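You operate a simulated robot arm through the tools that you are given. There is no shell and no other tool. Be economical: measure what you need, move in short steps, check, and stop when the job is done.

The job below is to be done with a simulated two-armed robot. You get a single attempt, and the scene is never put back.

## Task
Top the tank up into the Fill band with the air on.
Fine: shutter to 100 % and air on before the lid opens; spill nothing; shut the lid, then switch the air off.

Only the result counts: the job must be done as asked and must still hold three seconds after the hand-in. Knocking over, shifting, dropping, spilling or breaking anything else fails it. Lids that push on must go on centred and level and be pressed home; caps that screw on are set level and turned clockwise until they are tight.

## Robot
Two 7-joint arms with fingered hands on one trunk, on a base that drives. Base frame: it is fixed to the floor where the robot stands at the start and does not move with it; the origin is under the middle of the robot, x ahead of it, y to its left, z up. Lengths are in mm, angles in rad, forces in N, time in s.
The left shoulder is at the start at [104, 182, 1046], the right one opposite. With the tool pointing down near the work surface each hand reaches from about 100 to 840 mm from the robot's upright axis, wherever it stands, measured 20 degrees to its own side. Places, roughly: air shutter [700, 100, 900]; air switch [300, 100, 700]; lift lever [600, -200, 900]; tank [500, 100, 800]; tank lid [500, 0, 800]; tank valve [300, -100, 500]. Payload 3.8 kg a hand.
The tool frame of a hand sits at the grasp point between the pads (the TCP): z along the fingers, y along the line on which they close. The tips reach 30 mm beyond it. Largest opening 104 mm; the body of the gripper starts 35 mm behind the TCP. The gripper is a hand of 4 fingers: y runs from the thumb to the fingers, the wrist lies at [-17, -104, -178] in the tool frame, and closing takes about 1.5 s.
Orientation is that of the tool frame in the base frame, as a unit quaternion [w, x, y, z]. With the fingers straight down and the wrist toward the robot, the tool's x, y and z point along [0, 1, 0], [1, 0, 0] and [0, 0, -1] of the base frame.

## Interface
- The arms move only by the tool send_rows. It takes "left_deltas", "right_deltas" or both (then of equal length, played together; a hand with none holds still); each is a list of rows, each an object (a shift or turn left out is 0, a gripper value left out holds the last) with "xyz": the shift along the tool's x, y, z in units of 100 mm (1.0 is 100 mm), a list of three; "turn": the turn, a rotation vector about the tool's x, y, z in units of 90 degrees (1.0 is 90 degrees), a list of three; "grip": the gripper command, from -1 (shut) to 1 (fully open), values between in proportion. In form: [{"xyz": [dx, dy, dz], "turn": [ax, ay, az], "grip": grip}, ...]. A call has 1 to 20 rows; each row is the pose to reach, as a shift and turn from the pose commanded when the call began, along the tool's axes at that moment. A call with a number of a shift or a turn outside -1 to 1 is refused whole. Each row takes 0.2 s and may step no farther than 50 mm and 0.15 rad from the row before; otherwise, or with a gripper value out of range, the whole call is refused. A pose out of reach is approached as far as the arm can. The call stops where the force on the tool passes 40 N (or 10 N more than at its start, if that is more) or the arm is blocked; 0.2 s more then pass. Each finger travels about 72 mm/s and halts on what it meets, pressing with about 22 N; the grip force reading is that of the motor and also rises with nothing between the fingers. The clock runs only during rows and for 0.2 s after the last one: add rows that repeat a pose to give the fingers time. The reply holds the time, the measured pose of the TCP, the force on the tool along the base axes, the opening and the grip force, in the units named above and with some noise, with the torque about the TCP (base axes, N m) and any sound that the robot's microphone picked up.
- Cameras (640 x 400 px; columns grow to the right, rows downward): "scene" is now at [201.4, 31.4, 1222.2]; the picture's right is [0.37, -0.93, -0.00], its down [-0.54, -0.22, -0.81] and it looks along [0.75, 0.30, -0.59] (base axes); focal length 214 px, centre (320, 200). "left" rides on the left gripper at [-66, -90, -126] in its tool frame; the picture's right is [-0.78, -0.30, 0.56], its down [0.57, -0.70, 0.42] and it looks along [0.26, 0.65, 0.71] (tool axes); focal length 275 px, centre (320, 200). "right" rides on the right gripper at [66, -90, -126] in its tool frame; the picture's right is [-0.78, 0.30, -0.56], its down [-0.57, -0.70, 0.42] and it looks along [-0.27, 0.65, 0.71] (tool axes); focal length 275 px, centre (320, 200). There is no depth. A picture from a camera that has moved, and an enlarged one, comes with that camera's place and axes in the base frame and with its lens.
- grab_frame(camera): a new picture of that camera. No time passes.
- raise_lower(by): slides the trunk up (or, below 0, down) by that many mm; the arms and the scene camera ride with it, the base frame stays. It gives what a move gives, with no picture.
- steer(legs): drives the robot by 1 to 6 legs, each [ahead, left, turn to the left] in mm, mm and rad, along the robot's own axes; the way and the turn of a leg run together, so that a leg with both is an arc; at most 1500 mm and 3.142 rad a leg. The arms and the cameras ride along, it lands a little off, and it stops where it bumps. It gives what a move gives.
- set_grasp(shape, hand): the hand has 4 fingers and takes this shape, open, in about a second: jaw (thumb against the fingers, like two jaws); tri (thumb and two fingers); tip (a fingertip pinch); poke (one finger out to press); point (the index stretched); flat (the hand flat); cup (the hand cupped); fist (a fist). The gripper value then closes the fingers along that shape, each until it touches; the sizes above hold for jaw. It gives what a move gives, with no picture.
- aim_head(pan, tilt): turns the head with the scene camera to pan (to the left, within 1.501 rad either way) and tilt (down, from -0.506 to 1.204), counted from straight ahead of the robot. It gives what a move gives.
- enlarge(camera, box): a new picture of the part [left, top, right, bottom] of that camera's present view, enlarged. No time passes.
- finish_job(): hands the job in; it is judged then, once.

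Go step by step. Nothing tells you exact positions but the pictures and the camera data: compare them with the known pose of the tool, close in by small moves and look again before you grip or let go. The budget is 120 turns and 88 pictures, counting those below and the enlarged ones. Unless the task says otherwise, let go and move clear before handing in, and close with one line.

The tools are called after ">>>" as name(argument=value, ...) on one line, values as JSON. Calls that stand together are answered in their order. send_rows: Moves the arms, as the interface text tells. Its arguments: {"type":"object","properties":{"left_deltas":{"type":"array"},"right_deltas":{"type":"array"}},"required":[]} The other tools are called the same way: raise_lower (by) slides the trunk up or down; set_grasp (shape, hand) gives the hand a shape; steer (legs) drives the base; aim_head (pan, tilt) turns the head that bears the scene camera; grab_frame (camera) takes a picture; enlarge (camera, box) takes an enlarged picture of a part of a camera's view; finish_job () hands the job in.

At the start:

```text
clock: 0.0
left_tcp_pos: [512.4, 305.0, 1231.0]
left_tcp_rot: [0.0, 0.707, 0.707, 0.001]
left_contact_force: [-0.5, 0.3, 0.8]
left_wrist_torque: [-0.03, 0.03, 0.05]
left_grip_width: 103.8
left_finger_force: 0.0
left_shape: jaw
right_tcp_pos: [554.2, -87.8, 1146.1]
right_tcp_rot: [0.0, 0.707, 0.707, 0.0]
right_contact_force: [0.5, -0.5, -0.2]
right_wrist_torque: [0.0, -0.01, -0.02]
right_grip_width: 103.7
right_finger_force: 0.1
right_shape: jaw
trunk travel left (down, up): [-200.0, 556.0]
robot x, y, heading: [-1.6, -0.1, 0.002]
head pan, tilt: [0.379, 0.625]
```

scene: 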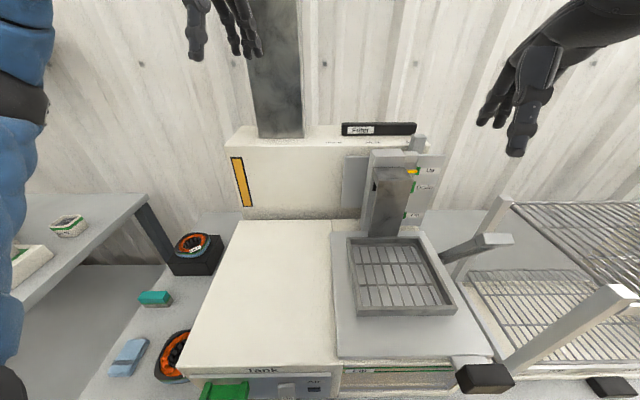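
right: 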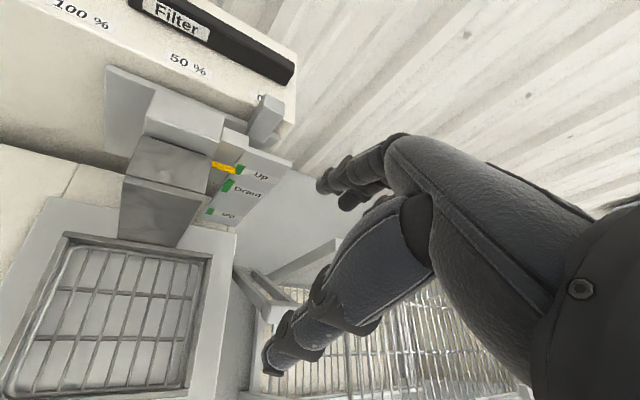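
left: 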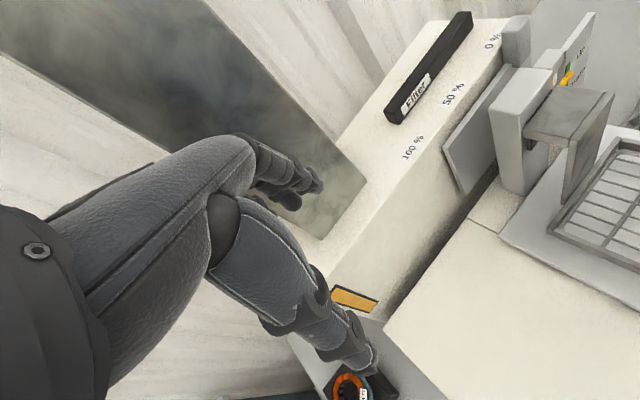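

I see a cabinet with a fume duct, a shutter slide marked 100/50/0 %, a lift with a basket, and a front panel with the tank and air controls. I'll look closer at the parts first.

>>> enlarge(camera="scene", box=[320, 110, 480, 240])

>>> aim_head(pan=0.2, tilt=1.1)

>>> grab_frame(camera="scene")

```text
3.08 times, centred on (400, 175) of scene
camera zoom: at [201.4, 31.4, 1222.2], right [0.37, -0.93, 0.0], down [-0.54, -0.22, -0.81], along [0.75, 0.3, -0.59], focal length 660 px, centre (74, 277)
```

zoom: 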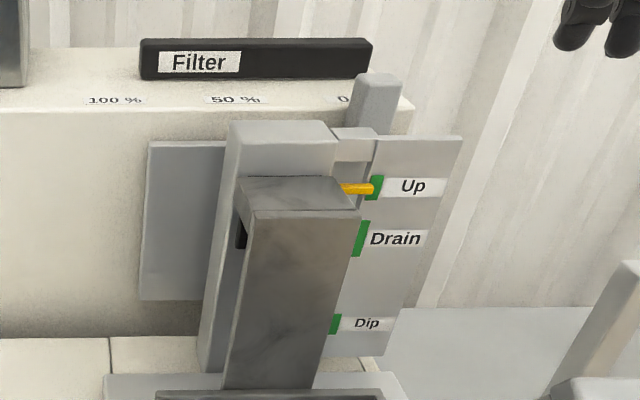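

```text
clock: 0.9
left_tcp_pos: [512.0, 304.7, 1231.6]
left_tcp_rot: [0.001, 0.708, 0.707, -0.001]
left_contact_force: [-0.3, -0.2, 0.4]
left_wrist_torque: [0.03, -0.01, -0.03]
left_grip_width: 103.7
left_finger_force: 0.0
left_shape: jaw
right_tcp_pos: [553.8, -87.6, 1145.4]
right_tcp_rot: [0.0, 0.706, 0.708, 0.0]
right_contact_force: [0.7, -0.6, -0.1]
right_wrist_torque: [-0.03, 0.03, -0.02]
right_grip_width: 103.8
right_finger_force: 0.0
right_shape: jaw
trunk travel left (down, up): [-200.0, 556.0]
robot x, y, heading: [0.1, -0.1, -0.004]
head pan, tilt: [0.201, 1.1]
```

```text
83 pictures are left
camera scene: at [182.0, 11.6, 1185.9], right [0.2, -0.98, 0.0], down [-0.87, -0.18, -0.45], along [0.45, 0.09, -0.89], focal length 214 px, centre (320, 200)
```

scene: 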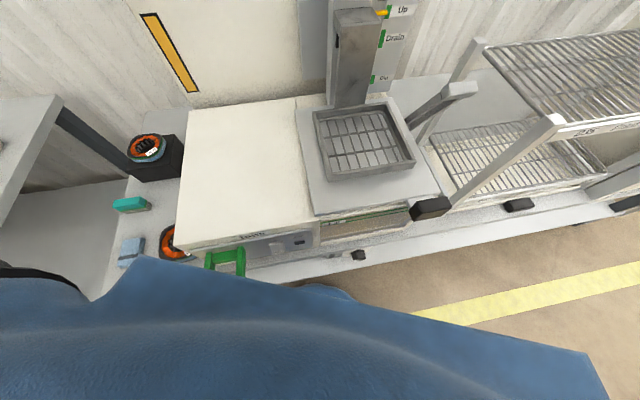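

The front panel is hidden below me. I'll back off to see it from the front.

>>> steer(legs=[[-500, 0, 0]])

>>> aim_head(pan=0.0, tilt=0.6)

>>> grab_frame(camera="scene")

>>> enlarge(camera="scene", box=[200, 120, 440, 270])

```text
clock: 3.9
left_tcp_pos: [5.3, 307.0, 1231.0]
left_tcp_rot: [0.0, 0.706, 0.708, 0.0]
left_contact_force: [0.7, 0.4, -0.3]
left_wrist_torque: [0.02, -0.04, -0.03]
left_grip_width: 103.5
left_finger_force: 0.1
left_shape: jaw
right_tcp_pos: [47.0, -86.5, 1146.4]
right_tcp_rot: [-0.001, 0.707, 0.708, 0.0]
right_contact_force: [-0.4, 0.1, -0.4]
right_wrist_torque: [-0.04, -0.01, 0.04]
right_grip_width: 103.8
right_finger_force: 0.0
right_shape: jaw
trunk travel left (down, up): [-200.0, 556.0]
robot x, y, heading: [-505.7, 1.5, 0.001]
head pan, tilt: [0.201, 1.1]
```

```text
clock: 4.8
left_tcp_pos: [6.2, 306.1, 1231.1]
left_tcp_rot: [0.0, 0.706, 0.708, 0.0]
left_contact_force: [1.0, -0.2, 0.9]
left_wrist_torque: [0.03, -0.02, 0.0]
left_grip_width: 103.9
left_finger_force: 0.1
left_shape: jaw
right_tcp_pos: [47.8, -86.5, 1144.2]
right_tcp_rot: [-0.001, 0.706, 0.708, 0.0]
right_contact_force: [0.1, -1.1, -0.2]
right_wrist_torque: [0.01, -0.01, 0.02]
right_grip_width: 103.5
right_finger_force: 0.1
right_shape: jaw
trunk travel left (down, up): [-200.0, 556.0]
robot x, y, heading: [-505.6, -2.9, 0.005]
head pan, tilt: [0.0, 0.6]
```

```text
82 pictures are left
camera scene: at [-297.6, -1.1, 1224.3], right [0.0, -1.0, 0.0], down [-0.57, 0.0, -0.82], along [0.82, 0.0, -0.57], focal length 214 px, centre (320, 200)
```

scene: 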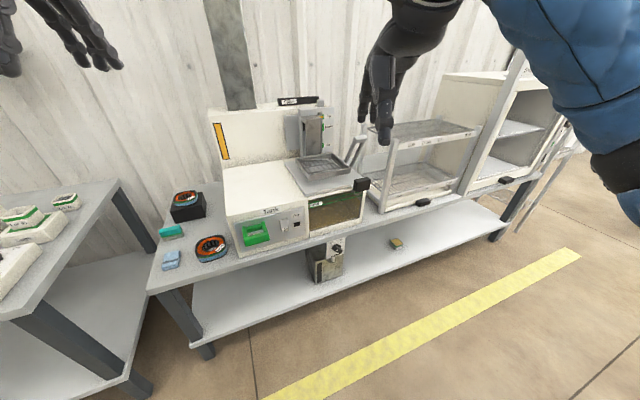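

```text
2.67 times, centred on (320, 195) of scene
camera zoom: at [-297.6, -1.1, 1224.3], right [0.0, -1.0, 0.0], down [-0.57, 0.0, -0.82], along [0.82, 0.0, -0.57], focal length 572 px, centre (320, 213)
```

zoom: 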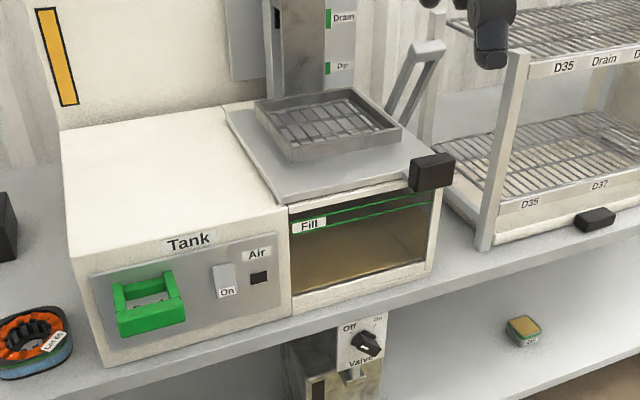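

The layout is clearer now. I'll zoom in on the tank window, the valve, the switch and the lid.

>>> enlarge(camera="scene", box=[300, 170, 380, 220])

>>> enlarge(camera="scene", box=[295, 230, 375, 290])

>>> enlarge(camera="scene", box=[225, 195, 315, 255])

>>> enlarge(camera="scene", box=[260, 85, 370, 165])

```text
8.00 times, centred on (340, 195) of scene
camera zoom: at [-297.6, -1.1, 1224.3], right [0.0, -1.0, 0.0], down [-0.57, 0.0, -0.82], along [0.82, 0.0, -0.57], focal length 1716 px, centre (160, 240)
```

zoom: 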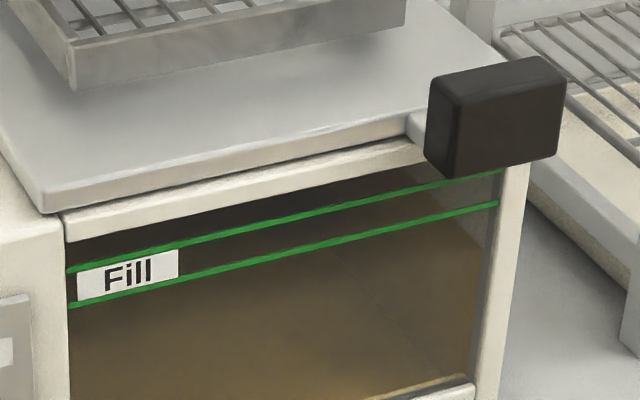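

```text
6.67 times, centred on (335, 260) of scene
camera zoom: at [-297.6, -1.1, 1224.3], right [0.0, -1.0, 0.0], down [-0.57, 0.0, -0.82], along [0.82, 0.0, -0.57], focal length 1430 px, centre (220, -200)
```

zoom: 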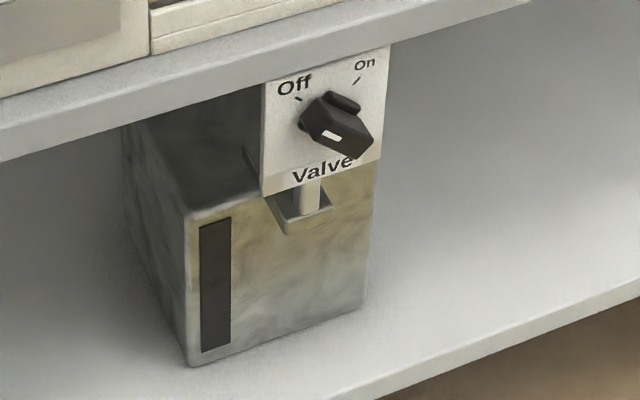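

```text
6.67 times, centred on (270, 225) of scene
camera zoom: at [-297.6, -1.1, 1224.3], right [0.0, -1.0, 0.0], down [-0.57, 0.0, -0.82], along [0.82, 0.0, -0.57], focal length 1430 px, centre (653, 33)
```

zoom: 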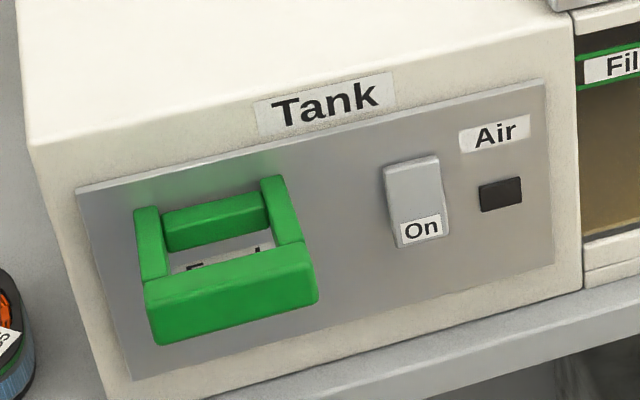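

```text
5.00 times, centred on (315, 125) of scene
camera zoom: at [-297.6, -1.1, 1224.3], right [0.0, -1.0, 0.0], down [-0.57, 0.0, -0.82], along [0.82, 0.0, -0.57], focal length 1072 px, centre (345, 575)
```

zoom: 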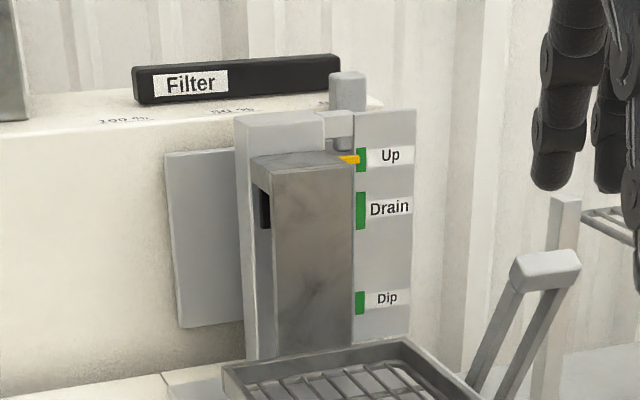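

The valve seems to drain into the box below, so the liquid to add may be elsewhere. I'll look around both sides.

>>> aim_head(pan=0.9, tilt=0.5)

>>> grab_frame(camera="scene")

>>> aim_head(pan=-0.8, tilt=0.5)

>>> grab_frame(camera="scene")

```text
clock: 6.0
left_tcp_pos: [6.2, 305.9, 1230.8]
left_tcp_rot: [0.0, 0.707, 0.708, 0.001]
left_contact_force: [0.2, 1.0, -0.6]
left_wrist_torque: [-0.01, -0.04, 0.0]
left_grip_width: 103.8
left_finger_force: 0.1
left_shape: jaw
right_tcp_pos: [48.6, -86.8, 1145.8]
right_tcp_rot: [0.0, 0.707, 0.708, 0.001]
right_contact_force: [0.5, -0.5, -0.1]
right_wrist_torque: [0.0, -0.01, 0.01]
right_grip_width: 103.7
right_finger_force: 0.0
right_shape: jaw
trunk travel left (down, up): [-200.0, 556.0]
robot x, y, heading: [-507.2, 0.8, 0.002]
head pan, tilt: [0.901, 0.499]
```

```text
76 pictures are left
camera scene: at [-329.5, 70.1, 1233.5], right [0.78, -0.62, 0.0], down [-0.3, -0.38, -0.88], along [0.54, 0.69, -0.48], focal length 214 px, centre (320, 200)
```

scene: 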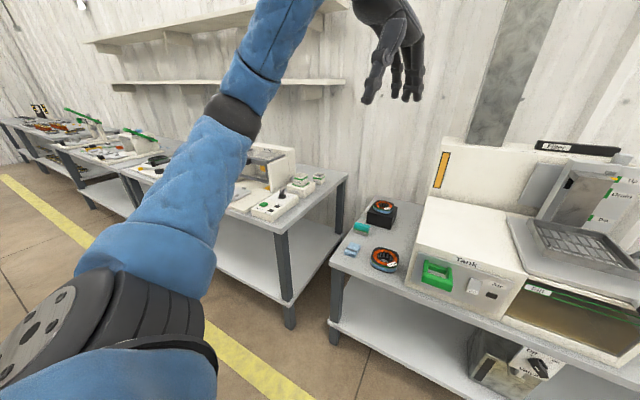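

```text
clock: 7.8
left_tcp_pos: [5.8, 306.1, 1231.0]
left_tcp_rot: [0.001, 0.707, 0.707, 0.0]
left_contact_force: [0.0, -0.8, 0.2]
left_wrist_torque: [-0.02, -0.03, -0.01]
left_grip_width: 103.6
left_finger_force: 0.0
left_shape: jaw
right_tcp_pos: [48.0, -86.7, 1145.2]
right_tcp_rot: [0.001, 0.706, 0.708, -0.001]
right_contact_force: [0.3, 0.6, 0.3]
right_wrist_torque: [-0.02, 0.02, -0.03]
right_grip_width: 103.7
right_finger_force: 0.1
right_shape: jaw
trunk travel left (down, up): [-200.0, 556.0]
robot x, y, heading: [-506.7, 1.3, 0.002]
head pan, tilt: [-0.799, 0.499]
```

```text
75 pictures are left
camera scene: at [-322.4, -66.3, 1233.5], right [-0.72, -0.7, 0.0], down [-0.33, 0.34, -0.88], along [0.61, -0.63, -0.48], focal length 214 px, centre (320, 200)
```

scene: 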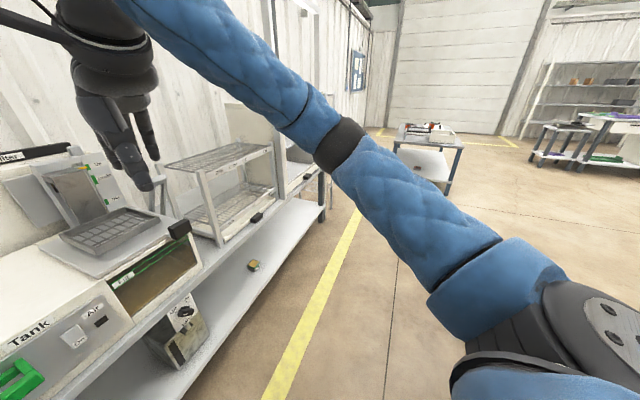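

There is no jug in sight except the metal can under the valve. I'll lower the trunk and look at the can and valve more directly.

>>> raise_lower(by=-200)

>>> aim_head(pan=0.0, tilt=0.7)

>>> enlarge(camera="scene", box=[290, 120, 410, 260])

>>> grab_frame(camera="scene")

```text
clock: 9.9
left_tcp_pos: [5.2, 305.6, 1033.2]
left_tcp_rot: [0.001, 0.707, 0.707, 0.0]
left_contact_force: [0.3, 0.3, 0.6]
left_wrist_torque: [0.02, -0.02, -0.04]
left_grip_width: 103.6
left_finger_force: 0.0
left_shape: jaw
right_tcp_pos: [47.7, -86.4, 945.9]
right_tcp_rot: [0.0, 0.706, 0.708, 0.0]
right_contact_force: [0.1, 0.2, 0.4]
right_wrist_torque: [0.01, -0.01, -0.01]
right_grip_width: 103.8
right_finger_force: 0.2
right_shape: jaw
trunk travel left (down, up): [0.0, 756.0]
robot x, y, heading: [-505.6, 1.5, 0.004]
head pan, tilt: [-0.799, 0.499]
```

```text
clock: 11.1
left_tcp_pos: [5.7, 305.8, 1030.7]
left_tcp_rot: [0.0, 0.707, 0.707, 0.0]
left_contact_force: [0.4, -0.1, -0.3]
left_wrist_torque: [-0.02, -0.01, 0.01]
left_grip_width: 103.6
left_finger_force: 0.0
left_shape: jaw
right_tcp_pos: [48.7, -85.6, 945.3]
right_tcp_rot: [0.0, 0.706, 0.708, 0.0]
right_contact_force: [-0.3, 0.3, 0.4]
right_wrist_torque: [0.01, -0.02, 0.0]
right_grip_width: 103.7
right_finger_force: 0.0
right_shape: jaw
trunk travel left (down, up): [0.0, 756.0]
robot x, y, heading: [-509.2, -0.6, 0.005]
head pan, tilt: [0.0, 0.7]
```

```text
2.86 times, centred on (350, 190) of scene
camera zoom: at [-180.5, -1.0, 1003.1], right [0.0, -1.0, 0.0], down [-0.64, 0.0, -0.76], along [0.76, 0.0, -0.64], focal length 613 px, centre (234, 229)
```

zoom: 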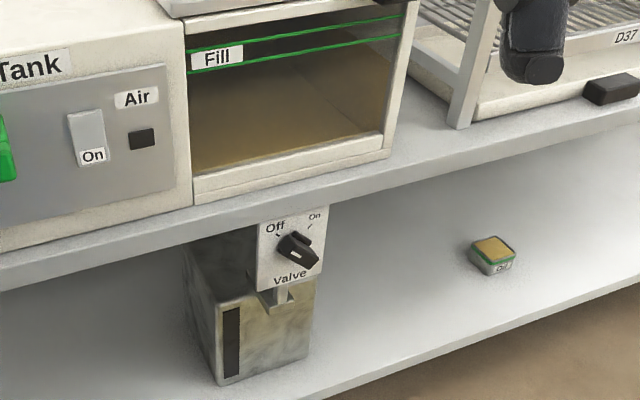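

```text
73 pictures are left
camera scene: at [-180.5, -1.0, 1003.1], right [0.0, -1.0, 0.0], down [-0.64, 0.0, -0.76], along [0.76, 0.0, -0.64], focal length 214 px, centre (320, 200)
```

scene: 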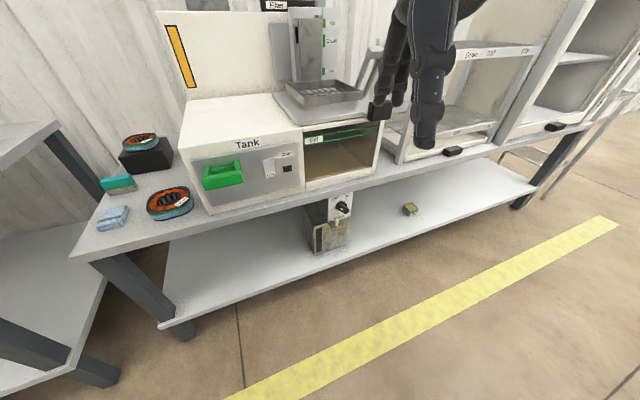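

Now I'll zoom in on the window, the green part and the valve from this lower viewpoint.

>>> enlarge(camera="scene", box=[190, 145, 310, 205])

>>> enlarge(camera="scene", box=[300, 110, 390, 190])

>>> enlarge(camera="scene", box=[295, 185, 365, 255])

```text
5.33 times, centred on (250, 175) of scene
camera zoom: at [-180.5, -1.0, 1003.1], right [0.0, -1.0, 0.0], down [-0.64, 0.0, -0.76], along [0.76, 0.0, -0.64], focal length 1144 px, centre (693, 333)
```

zoom: 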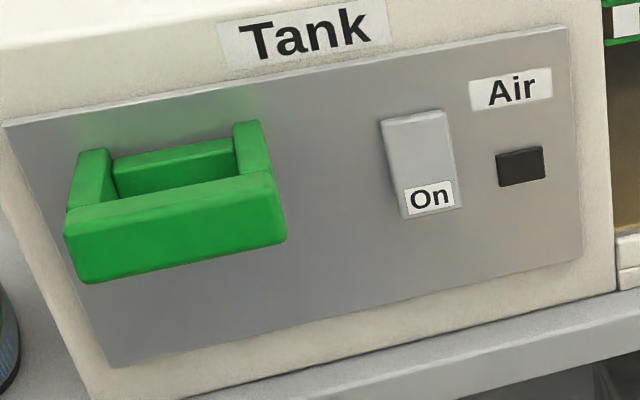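

```text
5.00 times, centred on (345, 150) of scene
camera zoom: at [-180.5, -1.0, 1003.1], right [0.0, -1.0, 0.0], down [-0.64, 0.0, -0.76], along [0.76, 0.0, -0.64], focal length 1072 px, centre (195, 450)
```

zoom: 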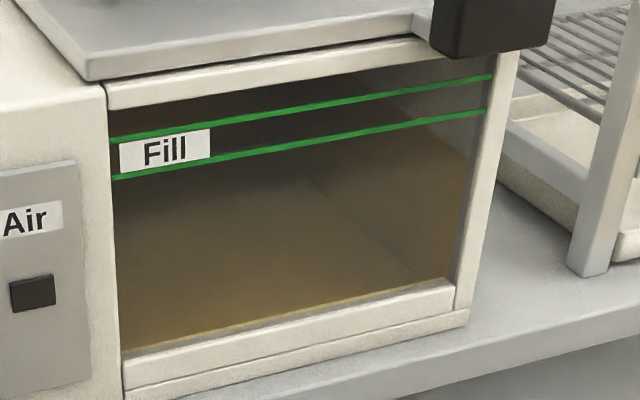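

```text
5.71 times, centred on (330, 220) of scene
camera zoom: at [-180.5, -1.0, 1003.1], right [0.0, -1.0, 0.0], down [-0.64, 0.0, -0.76], along [0.76, 0.0, -0.64], focal length 1226 px, centre (263, 86)
```

zoom: 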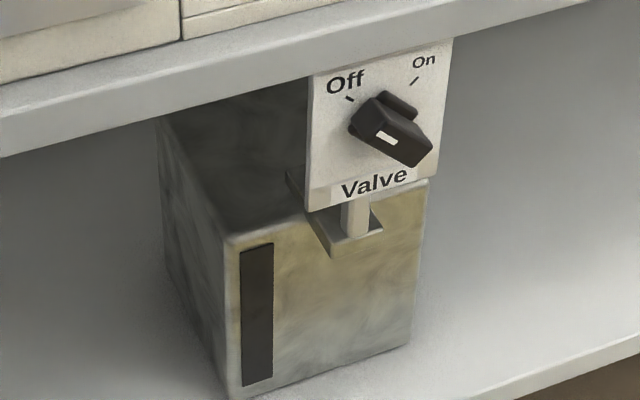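

The machine stands turned about 0.38 rad to my frame: switch near (258, 121, 732), valve knob near (268, -67, 600). I'll face it squarely, which keeps the geometry simple, and look again.

>>> steer(legs=[[0, 0, 0.376], [0, -200, 0]])

>>> aim_head(pan=0.0, tilt=0.5)

>>> grab_frame(camera="scene")

>>> grab_frame(camera="right")

```text
clock: 13.8
left_tcp_pos: [-67.7, 286.2, 1030.7]
left_tcp_rot: [0.0, 0.563, 0.827, 0.0]
left_contact_force: [-0.6, 0.5, -0.2]
left_wrist_torque: [0.03, 0.02, 0.02]
left_grip_width: 103.7
left_finger_force: 0.2
left_shape: jaw
right_tcp_pos: [115.3, -65.0, 945.1]
right_tcp_rot: [0.0, 0.563, 0.827, 0.0]
right_contact_force: [0.8, 0.1, 0.4]
right_wrist_torque: [-0.05, 0.03, 0.01]
right_grip_width: 103.6
right_finger_force: 0.1
right_shape: jaw
trunk travel left (down, up): [0.0, 756.0]
robot x, y, heading: [-435.1, -187.2, 0.378]
head pan, tilt: [0.0, 0.7]
```

```text
clock: 14.5
left_tcp_pos: [-68.5, 287.2, 1032.1]
left_tcp_rot: [0.0, 0.563, 0.827, 0.001]
left_contact_force: [0.2, 0.0, 0.4]
left_wrist_torque: [0.0, 0.01, 0.03]
left_grip_width: 103.3
left_finger_force: 0.1
left_shape: jaw
right_tcp_pos: [114.2, -63.1, 945.8]
right_tcp_rot: [0.0, 0.563, 0.827, 0.0]
right_contact_force: [-0.1, -0.5, -0.3]
right_wrist_torque: [-0.02, 0.02, -0.05]
right_grip_width: 103.7
right_finger_force: 0.2
right_shape: jaw
trunk travel left (down, up): [0.0, 756.0]
robot x, y, heading: [-433.2, -186.3, 0.374]
head pan, tilt: [0.0, 0.499]
```

```text
69 pictures are left
camera scene: at [-124.1, -66.1, 1020.7], right [0.37, -0.93, 0.0], down [-0.45, -0.18, -0.88], along [0.82, 0.32, -0.48], focal length 214 px, centre (320, 200)
```

scene: 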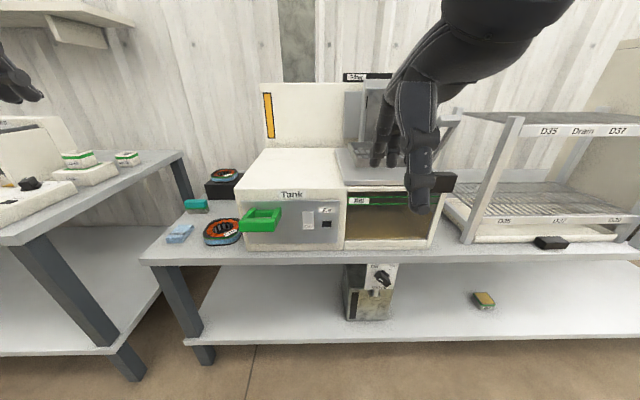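

```text
68 pictures are left
camera right: at [6.7, -35.3, 1071.4], right [0.56, -0.61, 0.56], down [-0.44, -0.79, -0.42], along [0.7, -0.01, -0.71], focal length 275 px, centre (320, 200)
```

right: 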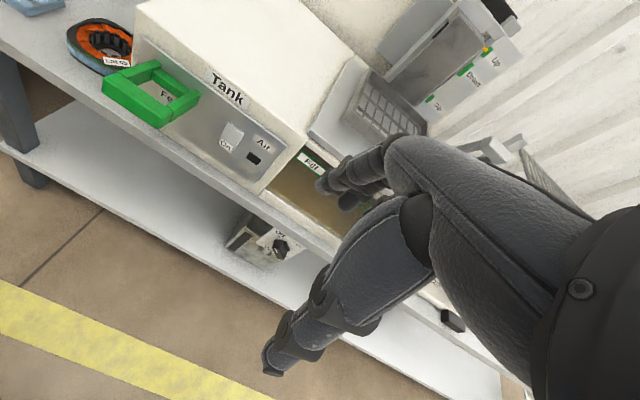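

Inside the green frame I read "Fe…", possibly "Feed". I'll enlarge it.

>>> enlarge(camera="right", box=[90, 40, 310, 200])

>>> enlarge(camera="scene", box=[230, 185, 360, 255])

```text
2.50 times, centred on (200, 120) of right
camera zoom: at [6.7, -35.3, 1071.4], right [0.56, -0.61, 0.56], down [-0.44, -0.79, -0.42], along [0.7, -0.01, -0.71], focal length 688 px, centre (620, 400)
```

zoom: 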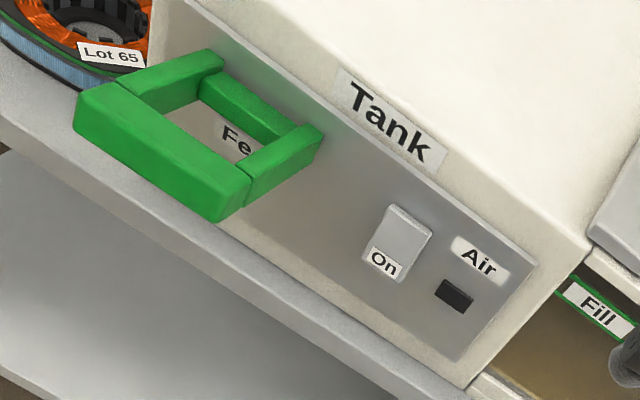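

```text
4.92 times, centred on (295, 220) of scene
camera zoom: at [-124.1, -66.1, 1020.7], right [0.37, -0.93, 0.0], down [-0.45, -0.18, -0.88], along [0.82, 0.32, -0.48], focal length 1056 px, centre (443, 102)
```

zoom: 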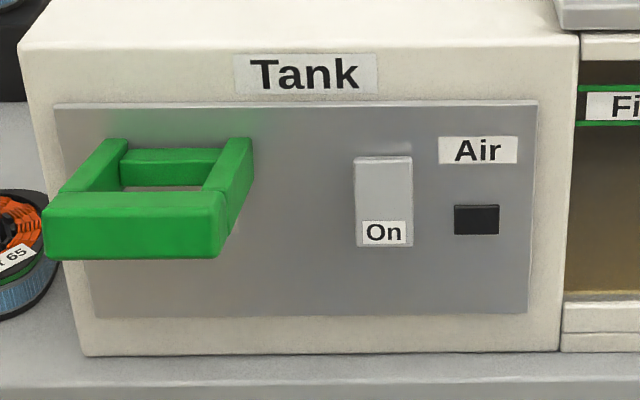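

The green part is a hoop standing out of the panel over a "Feed" label. I'll bring the left hand camera lower in front of the panel to understand it.

>>> send_rows(left_deltas=[{"xyz": [-0.25, 0.1, 0.25]}, {"xyz": [-0.5, 0.2, 0.5]}, {"xyz": [-0.75, 0.3, 0.75]}, {"xyz": [-1.0, 0.4, 1.0]}])

>>> send_rows(left_deltas=[{"xyz": [-0.13, 0.03, 0.16], "turn": [-0.083, 0, 0]}, {"xyz": [-0.26, 0.06, 0.33], "turn": [-0.166, 0, 0]}, {"xyz": [-0.4, 0.1, 0.5], "turn": [-0.25, 0, 0]}, {"xyz": [-0.53, 0.13, 0.66], "turn": [-0.333, 0, 0]}, {"xyz": [-0.66, 0.16, 0.83], "turn": [-0.416, 0, 0]}, {"xyz": [-0.8, 0.2, 1.0], "turn": [-0.5, 0, 0]}])

>>> grab_frame(camera="left")

```text
clock: 15.5
left_tcp_pos: [6.2, 208.4, 931.1]
left_tcp_rot: [0.001, 0.562, 0.827, -0.001]
left_contact_force: [-0.4, -0.4, 0.8]
left_wrist_torque: [-0.02, 0.03, -0.03]
left_grip_width: 103.5
left_finger_force: 0.0
left_shape: jaw
right_tcp_pos: [114.5, -63.3, 945.0]
right_tcp_rot: [0.0, 0.562, 0.827, 0.0]
right_contact_force: [0.2, 0.3, -0.4]
right_wrist_torque: [0.0, 0.03, 0.0]
right_grip_width: 103.5
right_finger_force: 0.0
right_shape: jaw
trunk travel left (down, up): [0.0, 756.0]
robot x, y, heading: [-431.4, -189.1, 0.378]
head pan, tilt: [0.0, 0.499]
```

```text
clock: 16.9
left_tcp_pos: [90.1, 132.8, 837.1]
left_tcp_rot: [0.215, 0.52, 0.764, 0.316]
left_contact_force: [0.0, 0.6, -0.5]
left_wrist_torque: [-0.01, -0.03, -0.01]
left_grip_width: 103.6
left_finger_force: 0.0
left_shape: jaw
left hand out of reach, approached as far as the arm can: row 4, 5, 6
right_tcp_pos: [115.6, -64.7, 944.4]
right_tcp_rot: [0.0, 0.563, 0.826, -0.002]
right_contact_force: [-0.5, -0.1, 0.2]
right_wrist_torque: [0.01, -0.01, 0.02]
right_grip_width: 104.0
right_finger_force: 0.0
right_shape: jaw
trunk travel left (down, up): [0.0, 756.0]
robot x, y, heading: [-434.6, -186.4, 0.377]
head pan, tilt: [0.0, 0.499]
```

```text
65 pictures are left
camera left: at [-27.9, 15.8, 863.5], right [0.46, -0.65, -0.6], down [-0.39, 0.46, -0.8], along [0.8, 0.6, -0.05], focal length 275 px, centre (320, 200)
```

left: 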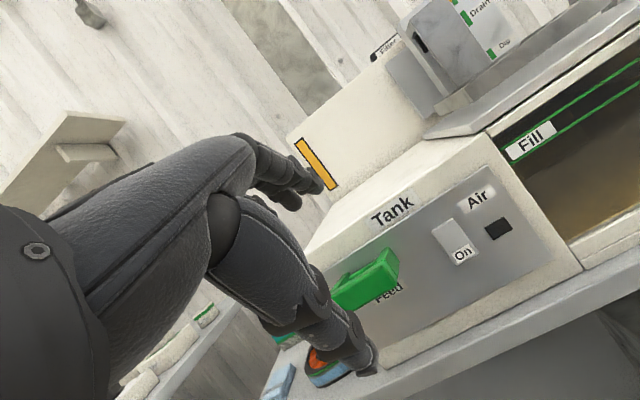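

The "Feed" label is right under the green hoop, so it's a feed handle. I'll enlarge the level window and the hoop from here.

>>> enlarge(camera="left", box=[480, 40, 640, 260])

>>> enlarge(camera="left", box=[310, 160, 550, 320])

```text
1.82 times, centred on (560, 150) of left
camera zoom: at [-27.9, 15.8, 863.5], right [0.46, -0.65, -0.6], down [-0.39, 0.46, -0.8], along [0.8, 0.6, -0.05], focal length 500 px, centre (-116, 291)
```

zoom: 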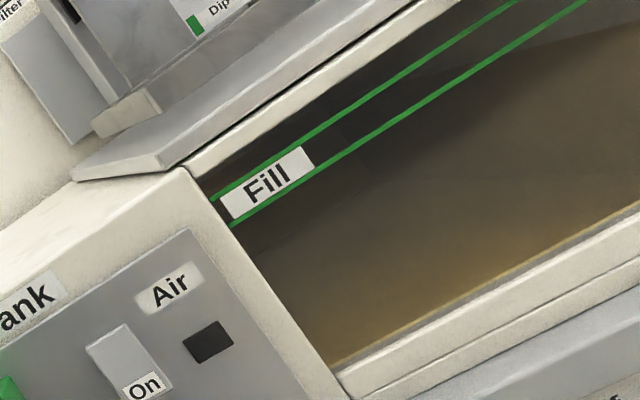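

```text
2.50 times, centred on (430, 240) of left
camera zoom: at [-27.9, 15.8, 863.5], right [0.46, -0.65, -0.6], down [-0.39, 0.46, -0.8], along [0.8, 0.6, -0.05], focal length 688 px, centre (45, 100)
```

zoom: 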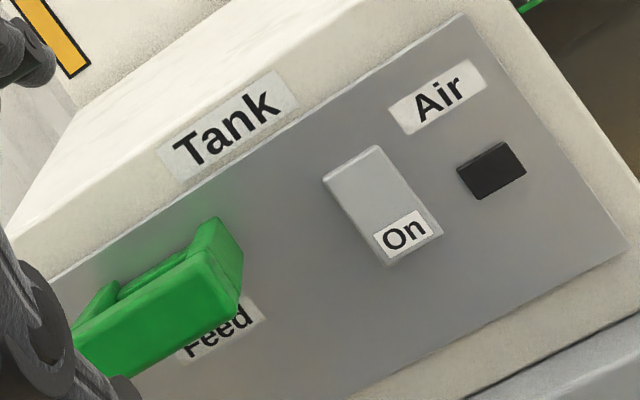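

The feed handle's purpose is fairly clear, so now the shutter. I'll raise the trunk and move in to see the top of the hood.

>>> raise_lower(by=350)

>>> steer(legs=[[330, 0, 0]])

>>> aim_head(pan=-0.3, tilt=0.6)

>>> grab_frame(camera="scene")

>>> grab_frame(camera="right")

```text
clock: 20.3
left_tcp_pos: [91.1, 133.5, 1188.4]
left_tcp_rot: [0.215, 0.52, 0.764, 0.316]
left_contact_force: [1.0, -0.5, 0.1]
left_wrist_torque: [-0.01, 0.02, 0.0]
left_grip_width: 104.0
left_finger_force: 0.1
left_shape: jaw
right_tcp_pos: [115.0, -64.1, 1294.4]
right_tcp_rot: [0.0, 0.563, 0.826, -0.002]
right_contact_force: [-0.7, -0.2, -0.3]
right_wrist_torque: [-0.01, 0.0, 0.01]
right_grip_width: 104.0
right_finger_force: 0.2
right_shape: jaw
trunk travel left (down, up): [-350.0, 406.0]
robot x, y, heading: [-434.8, -185.5, 0.377]
head pan, tilt: [0.0, 0.499]
```

```text
clock: 22.5
left_tcp_pos: [396.7, 252.7, 1188.7]
left_tcp_rot: [0.215, 0.521, 0.764, 0.316]
left_contact_force: [0.3, 0.2, -0.3]
left_wrist_torque: [0.02, -0.01, -0.02]
left_grip_width: 103.7
left_finger_force: 0.0
left_shape: jaw
right_tcp_pos: [419.3, 55.5, 1295.5]
right_tcp_rot: [0.0, 0.563, 0.827, 0.0]
right_contact_force: [0.4, -0.2, -0.4]
right_wrist_torque: [-0.02, -0.01, 0.01]
right_grip_width: 103.6
right_finger_force: 0.1
right_shape: jaw
trunk travel left (down, up): [-350.0, 406.0]
robot x, y, heading: [-124.7, -69.6, 0.376]
head pan, tilt: [0.0, 0.499]
```

```text
clock: 23.3
left_tcp_pos: [395.8, 251.7, 1190.4]
left_tcp_rot: [0.215, 0.52, 0.764, 0.317]
left_contact_force: [-0.3, -0.1, 0.4]
left_wrist_torque: [-0.01, 0.01, 0.0]
left_grip_width: 103.8
left_finger_force: 0.0
left_shape: jaw
right_tcp_pos: [418.4, 54.8, 1296.0]
right_tcp_rot: [0.001, 0.563, 0.827, -0.001]
right_contact_force: [-0.5, 0.2, -0.3]
right_wrist_torque: [0.0, -0.01, 0.0]
right_grip_width: 103.6
right_finger_force: 0.0
right_shape: jaw
trunk travel left (down, up): [-350.0, 406.0]
robot x, y, heading: [-128.1, -66.2, 0.379]
head pan, tilt: [-0.3, 0.6]
```

```text
62 pictures are left
camera scene: at [12.7, -40.6, 1377.9], right [0.08, -1.0, 0.0], down [-0.56, -0.04, -0.83], along [0.82, 0.06, -0.56], focal length 214 px, centre (320, 200)
```

scene: 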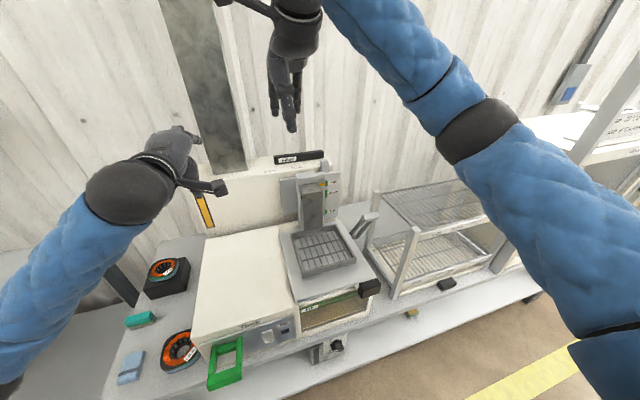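

```text
61 pictures are left
camera right: at [311.1, 84.0, 1421.5], right [0.56, -0.61, 0.56], down [-0.44, -0.79, -0.42], along [0.7, -0.01, -0.71], focal length 275 px, centre (320, 200)
```

right: 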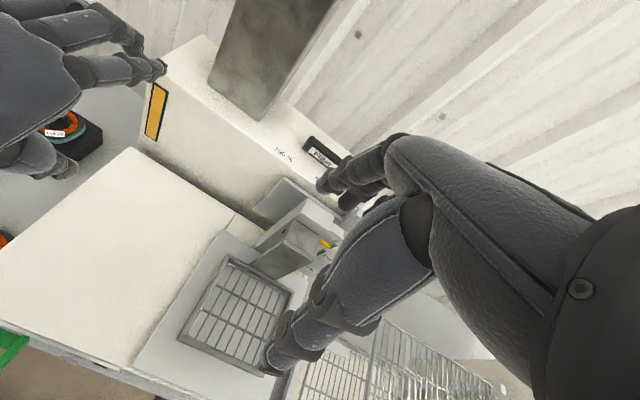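

I'll enlarge the hood top and the lift.

>>> enlarge(camera="scene", box=[255, 140, 385, 230])

>>> send_rows(right_deltas=[{"xyz": [-0.25, 0, 0.2]}, {"xyz": [-0.5, 0, 0.4]}, {"xyz": [-0.75, 0, 0.6]}, {"xyz": [-1.0, 0, 0.8]}])

>>> grab_frame(camera="right")

```text
4.44 times, centred on (320, 185) of scene
camera zoom: at [12.7, -40.6, 1377.9], right [0.08, -1.0, 0.0], down [-0.56, -0.04, -0.83], along [0.82, 0.06, -0.56], focal length 953 px, centre (320, 267)
```

zoom: 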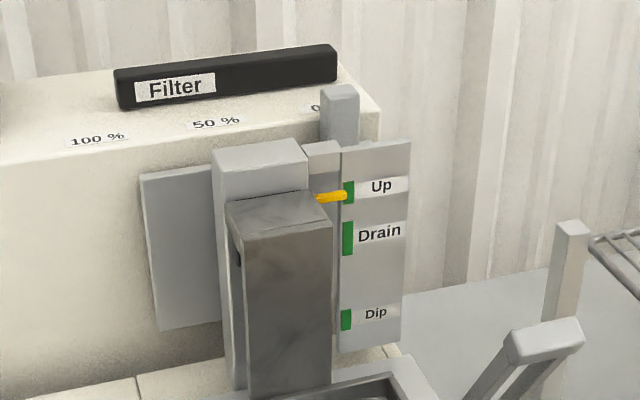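

```text
clock: 24.3
left_tcp_pos: [395.9, 251.9, 1190.2]
left_tcp_rot: [0.216, 0.52, 0.763, 0.316]
left_contact_force: [-0.3, -0.8, 1.1]
left_wrist_torque: [0.01, -0.01, 0.0]
left_grip_width: 103.8
left_finger_force: 0.0
left_shape: jaw
right_tcp_pos: [456.4, -39.4, 1216.5]
right_tcp_rot: [0.0, 0.562, 0.827, 0.0]
right_contact_force: [-0.1, -0.2, -0.2]
right_wrist_torque: [0.02, 0.0, -0.03]
right_grip_width: 103.5
right_finger_force: 0.2
right_shape: jaw
trunk travel left (down, up): [-350.0, 406.0]
robot x, y, heading: [-128.5, -64.4, 0.372]
head pan, tilt: [-0.3, 0.6]
```

```text
59 pictures are left
camera right: at [347.6, -10.2, 1342.2], right [0.56, -0.61, 0.56], down [-0.44, -0.79, -0.42], along [0.7, -0.01, -0.71], focal length 275 px, centre (320, 200)
```

right: 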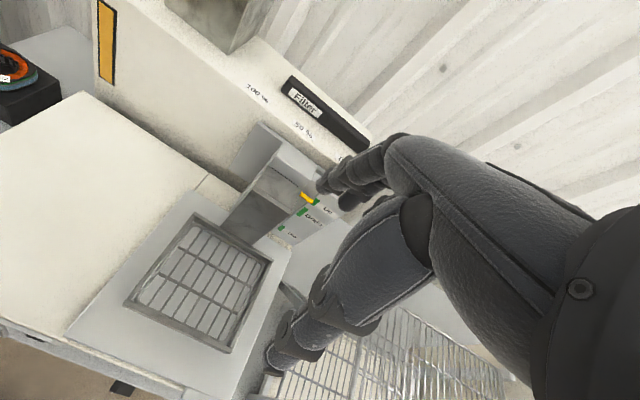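

The shutter knob is near (765, -4, 1022), on the front edge of the hood at 0 %. The slide runs left about 205 mm to 100 %. I'll move in, switch the right hand to poke, and check the finger geometry.

>>> steer(legs=[[140, -90, 0]])

>>> set_grasp(hand="right", shape="poke")

>>> aim_head(pan=-0.15, tilt=0.4)

>>> grab_frame(camera="scene")

>>> grab_frame(camera="right")

```text
clock: 25.7
left_tcp_pos: [560.4, 218.8, 1188.8]
left_tcp_rot: [0.215, 0.521, 0.763, 0.316]
left_contact_force: [0.1, -0.2, -0.2]
left_wrist_torque: [-0.04, -0.04, 0.02]
left_grip_width: 103.8
left_finger_force: 0.0
left_shape: jaw
right_tcp_pos: [621.4, -71.1, 1215.5]
right_tcp_rot: [0.0, 0.562, 0.827, -0.001]
right_contact_force: [0.5, -0.3, -0.6]
right_wrist_torque: [0.03, 0.0, 0.0]
right_grip_width: 103.6
right_finger_force: 0.1
right_shape: jaw
trunk travel left (down, up): [-350.0, 406.0]
robot x, y, heading: [35.1, -95.9, 0.374]
head pan, tilt: [-0.3, 0.6]
```

```text
clock: 26.6
left_tcp_pos: [560.7, 219.5, 1189.7]
left_tcp_rot: [0.215, 0.52, 0.764, 0.317]
left_contact_force: [-0.7, -0.6, -1.2]
left_wrist_torque: [0.01, -0.05, 0.01]
left_grip_width: 103.9
left_finger_force: 0.1
left_shape: jaw
right_tcp_pos: [619.0, -71.5, 1216.8]
right_tcp_rot: [0.0, 0.563, 0.826, 0.0]
right_contact_force: [-0.5, 0.3, 0.5]
right_wrist_torque: [0.0, 0.02, 0.0]
right_grip_width: 0.0
right_finger_force: 0.0
right_shape: poke
trunk travel left (down, up): [-350.0, 406.0]
robot x, y, heading: [36.4, -97.1, 0.376]
head pan, tilt: [-0.3, 0.6]
```

```text
clock: 27.4
left_tcp_pos: [559.1, 219.7, 1190.6]
left_tcp_rot: [0.216, 0.521, 0.763, 0.316]
left_contact_force: [0.1, 0.0, 0.9]
left_wrist_torque: [0.01, 0.01, -0.02]
left_grip_width: 103.6
left_finger_force: 0.2
left_shape: jaw
right_tcp_pos: [619.2, -71.6, 1216.6]
right_tcp_rot: [0.0, 0.563, 0.827, 0.0]
right_contact_force: [0.0, 1.1, 1.0]
right_wrist_torque: [-0.01, -0.01, 0.02]
right_grip_width: 0.0
right_finger_force: 0.0
right_shape: poke
trunk travel left (down, up): [-350.0, 406.0]
robot x, y, heading: [35.2, -99.3, 0.372]
head pan, tilt: [-0.15, 0.4]
```

```text
58 pictures are left
camera scene: at [179.0, -59.4, 1396.0], right [0.22, -0.97, 0.0], down [-0.38, -0.09, -0.92], along [0.9, 0.2, -0.39], focal length 214 px, centre (320, 200)
```

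scene: 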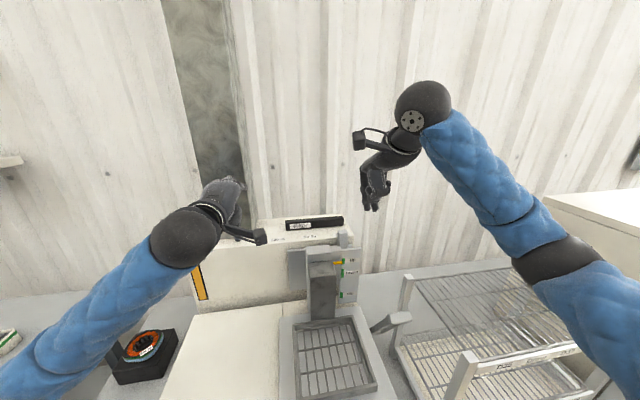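

```text
57 pictures are left
camera right: at [511.5, -42.2, 1342.4], right [0.56, -0.61, 0.56], down [-0.44, -0.79, -0.42], along [0.7, -0.01, -0.71], focal length 275 px, centre (320, 200)
```

right: 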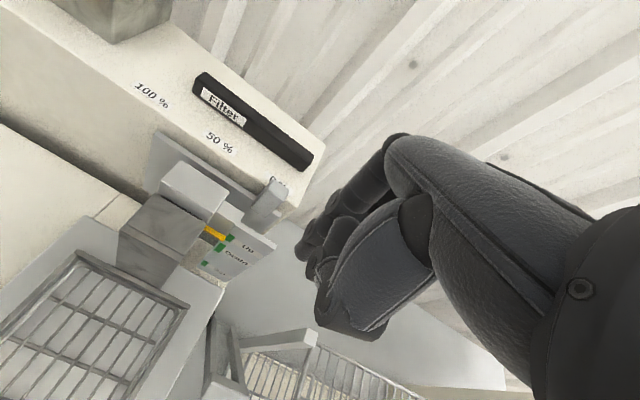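

The poke fingertip sits about 30 mm past the TCP. The knob top is near (755, 2, 1045). I'll place the fingertip just to its right, a little high, and look.

>>> send_rows(right_deltas=[{"xyz": [-0.08, 0.25, 0.12]}, {"xyz": [-0.16, 0.5, 0.25]}, {"xyz": [-0.24, 0.75, 0.37]}, {"xyz": [-0.32, 1.0, 0.5]}])

>>> send_rows(right_deltas=[{"xyz": [0, 0.2, 0.25]}, {"xyz": [0, 0.4, 0.5]}, {"xyz": [0, 0.56, 0.75]}])

>>> grab_frame(camera="right")

>>> enlarge(camera="scene", box=[270, 160, 430, 310])

```text
clock: 28.4
left_tcp_pos: [561.1, 219.6, 1189.6]
left_tcp_rot: [0.215, 0.52, 0.763, 0.316]
left_contact_force: [0.3, -0.4, -0.7]
left_wrist_torque: [0.02, 0.03, 0.02]
left_grip_width: 104.0
left_finger_force: 0.0
left_shape: jaw
right_tcp_pos: [724.1, -64.5, 1166.9]
right_tcp_rot: [0.0, 0.563, 0.827, 0.0]
right_contact_force: [-0.5, -0.3, 0.3]
right_wrist_torque: [0.0, -0.01, 0.0]
right_grip_width: 0.0
right_finger_force: 0.1
right_shape: poke
trunk travel left (down, up): [-350.0, 406.0]
robot x, y, heading: [32.8, -94.8, 0.38]
head pan, tilt: [-0.15, 0.4]
```

```text
clock: 29.2
left_tcp_pos: [560.5, 220.3, 1189.1]
left_tcp_rot: [0.215, 0.521, 0.764, 0.315]
left_contact_force: [-0.1, -0.1, -0.4]
left_wrist_torque: [0.01, 0.0, -0.01]
left_grip_width: 103.9
left_finger_force: 0.1
left_shape: jaw
right_tcp_pos: [777.0, -43.2, 1090.0]
right_tcp_rot: [0.0, 0.563, 0.827, -0.001]
right_contact_force: [-0.1, -0.1, 0.5]
right_wrist_torque: [0.05, 0.01, 0.01]
right_grip_width: 0.1
right_finger_force: 0.1
right_shape: poke
trunk travel left (down, up): [-350.0, 406.0]
robot x, y, heading: [34.1, -96.9, 0.377]
head pan, tilt: [-0.15, 0.4]
```

```text
56 pictures are left
camera right: at [668.8, -14.8, 1216.7], right [0.56, -0.61, 0.56], down [-0.44, -0.79, -0.42], along [0.7, -0.01, -0.71], focal length 275 px, centre (320, 200)
```

right: 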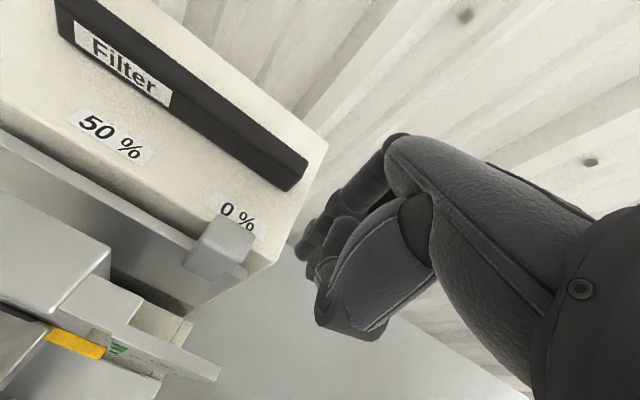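

```text
2.67 times, centred on (350, 235) of scene
camera zoom: at [179.6, -59.0, 1396.0], right [0.22, -0.97, 0.0], down [-0.38, -0.09, -0.92], along [0.9, 0.2, -0.39], focal length 572 px, centre (240, 107)
```

zoom: 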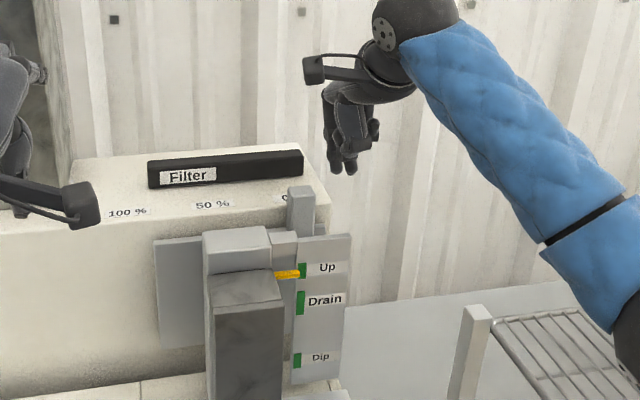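

The finger hangs just right of the knob and above it. I'll lower it beside the knob and start pushing left.

>>> send_rows(right_deltas=[{"xyz": [0, -0.07, 0.17]}, {"xyz": [0, -0.07, 0.34]}, {"xyz": [0.15, -0.07, 0.34]}, {"xyz": [0.3, -0.07, 0.34]}, {"xyz": [0.45, -0.07, 0.34]}, {"xyz": [0.6, -0.07, 0.34]}])

>>> grab_frame(camera="right")

```text
clock: 30.6
left_tcp_pos: [559.2, 218.1, 1190.1]
left_tcp_rot: [0.216, 0.52, 0.764, 0.316]
left_contact_force: [0.3, 0.7, 0.3]
left_wrist_torque: [0.01, 0.03, 0.0]
left_grip_width: 103.7
left_finger_force: 0.1
left_shape: jaw
right_tcp_pos: [746.6, 9.6, 1057.8]
right_tcp_rot: [0.0, 0.562, 0.827, 0.001]
right_contact_force: [-0.3, -0.5, -0.7]
right_wrist_torque: [0.0, -0.03, 0.0]
right_grip_width: 0.0
right_finger_force: 0.0
right_shape: poke
trunk travel left (down, up): [-350.0, 406.0]
robot x, y, heading: [36.6, -98.7, 0.383]
head pan, tilt: [-0.15, 0.4]
```

```text
54 pictures are left
camera right: at [639.2, 38.5, 1183.3], right [0.56, -0.61, 0.56], down [-0.44, -0.79, -0.42], along [0.7, -0.01, -0.71], focal length 275 px, centre (320, 200)
```

right: 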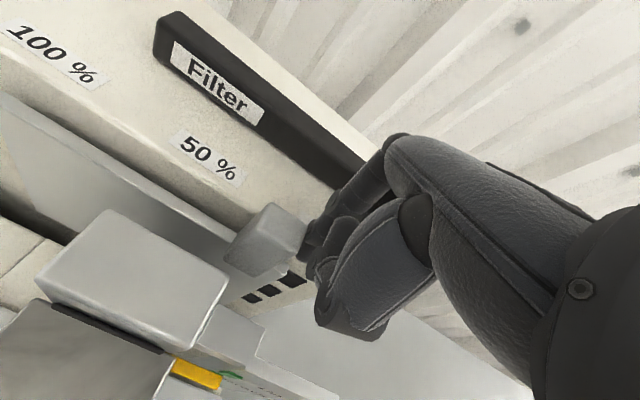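

The shutter slides freely and vents are appearing behind it. I'll keep pushing.

>>> send_rows(right_deltas=[{"xyz": [0.2, 0, 0]}, {"xyz": [0.4, 0, 0]}, {"xyz": [0.6, 0, 0]}, {"xyz": [0.8, 0, 0]}, {"xyz": [1.0, 0, 0]}])

>>> send_rows(right_deltas=[{"xyz": [0.12, 0, 0]}, {"xyz": [0.24, 0, 0]}, {"xyz": [0.36, 0, 0]}, {"xyz": [0.48, 0, 0]}, {"xyz": [0.56, 0, 0]}])

>>> grab_frame(camera="right")

>>> enlarge(camera="scene", box=[230, 180, 390, 310])

```text
clock: 31.8
left_tcp_pos: [560.7, 220.0, 1189.4]
left_tcp_rot: [0.216, 0.52, 0.764, 0.316]
left_contact_force: [0.1, 0.4, 0.1]
left_wrist_torque: [0.0, 0.01, 0.0]
left_grip_width: 103.8
left_finger_force: 0.0
left_shape: jaw
right_tcp_pos: [711.4, 102.7, 1058.4]
right_tcp_rot: [-0.001, 0.562, 0.827, 0.0]
right_contact_force: [-0.3, 0.1, -0.6]
right_wrist_torque: [0.0, -0.01, 0.04]
right_grip_width: 0.2
right_finger_force: 0.0
right_shape: poke
trunk travel left (down, up): [-350.0, 406.0]
robot x, y, heading: [38.0, -94.5, 0.374]
head pan, tilt: [-0.15, 0.4]
```

```text
clock: 33.0
left_tcp_pos: [560.2, 219.8, 1190.7]
left_tcp_rot: [0.216, 0.52, 0.763, 0.316]
left_contact_force: [0.0, 0.5, -0.3]
left_wrist_torque: [0.01, 0.03, 0.0]
left_grip_width: 103.7
left_finger_force: 0.0
left_shape: jaw
right_tcp_pos: [690.1, 155.6, 1057.7]
right_tcp_rot: [0.0, 0.563, 0.827, 0.0]
right_contact_force: [0.0, -0.7, 0.0]
right_wrist_torque: [0.0, 0.04, 0.02]
right_grip_width: 0.2
right_finger_force: 0.1
right_shape: poke
trunk travel left (down, up): [-350.0, 406.0]
robot x, y, heading: [34.4, -100.2, 0.375]
head pan, tilt: [-0.15, 0.4]
```

```text
53 pictures are left
camera right: at [581.9, 183.9, 1183.7], right [0.56, -0.61, 0.56], down [-0.44, -0.79, -0.43], along [0.7, -0.01, -0.71], focal length 275 px, centre (320, 200)
```

right: 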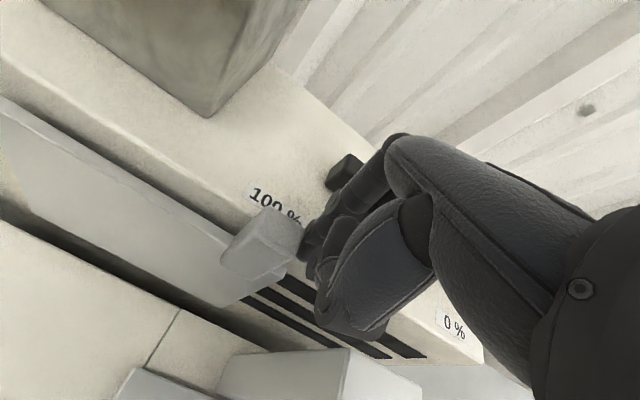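

```text
3.08 times, centred on (310, 245) of scene
camera zoom: at [178.9, -59.2, 1396.1], right [0.22, -0.97, 0.0], down [-0.38, -0.09, -0.92], along [0.9, 0.2, -0.39], focal length 660 px, centre (351, 62)
```

zoom: 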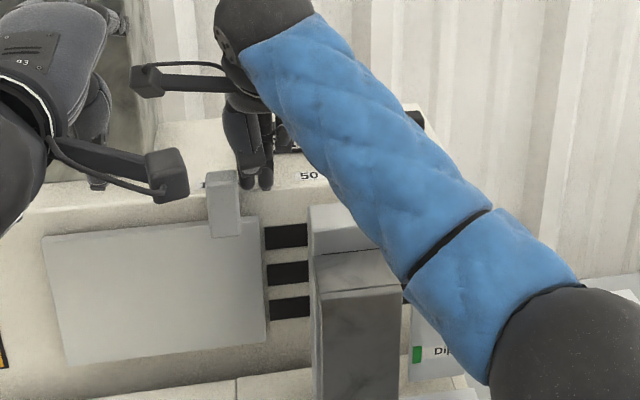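

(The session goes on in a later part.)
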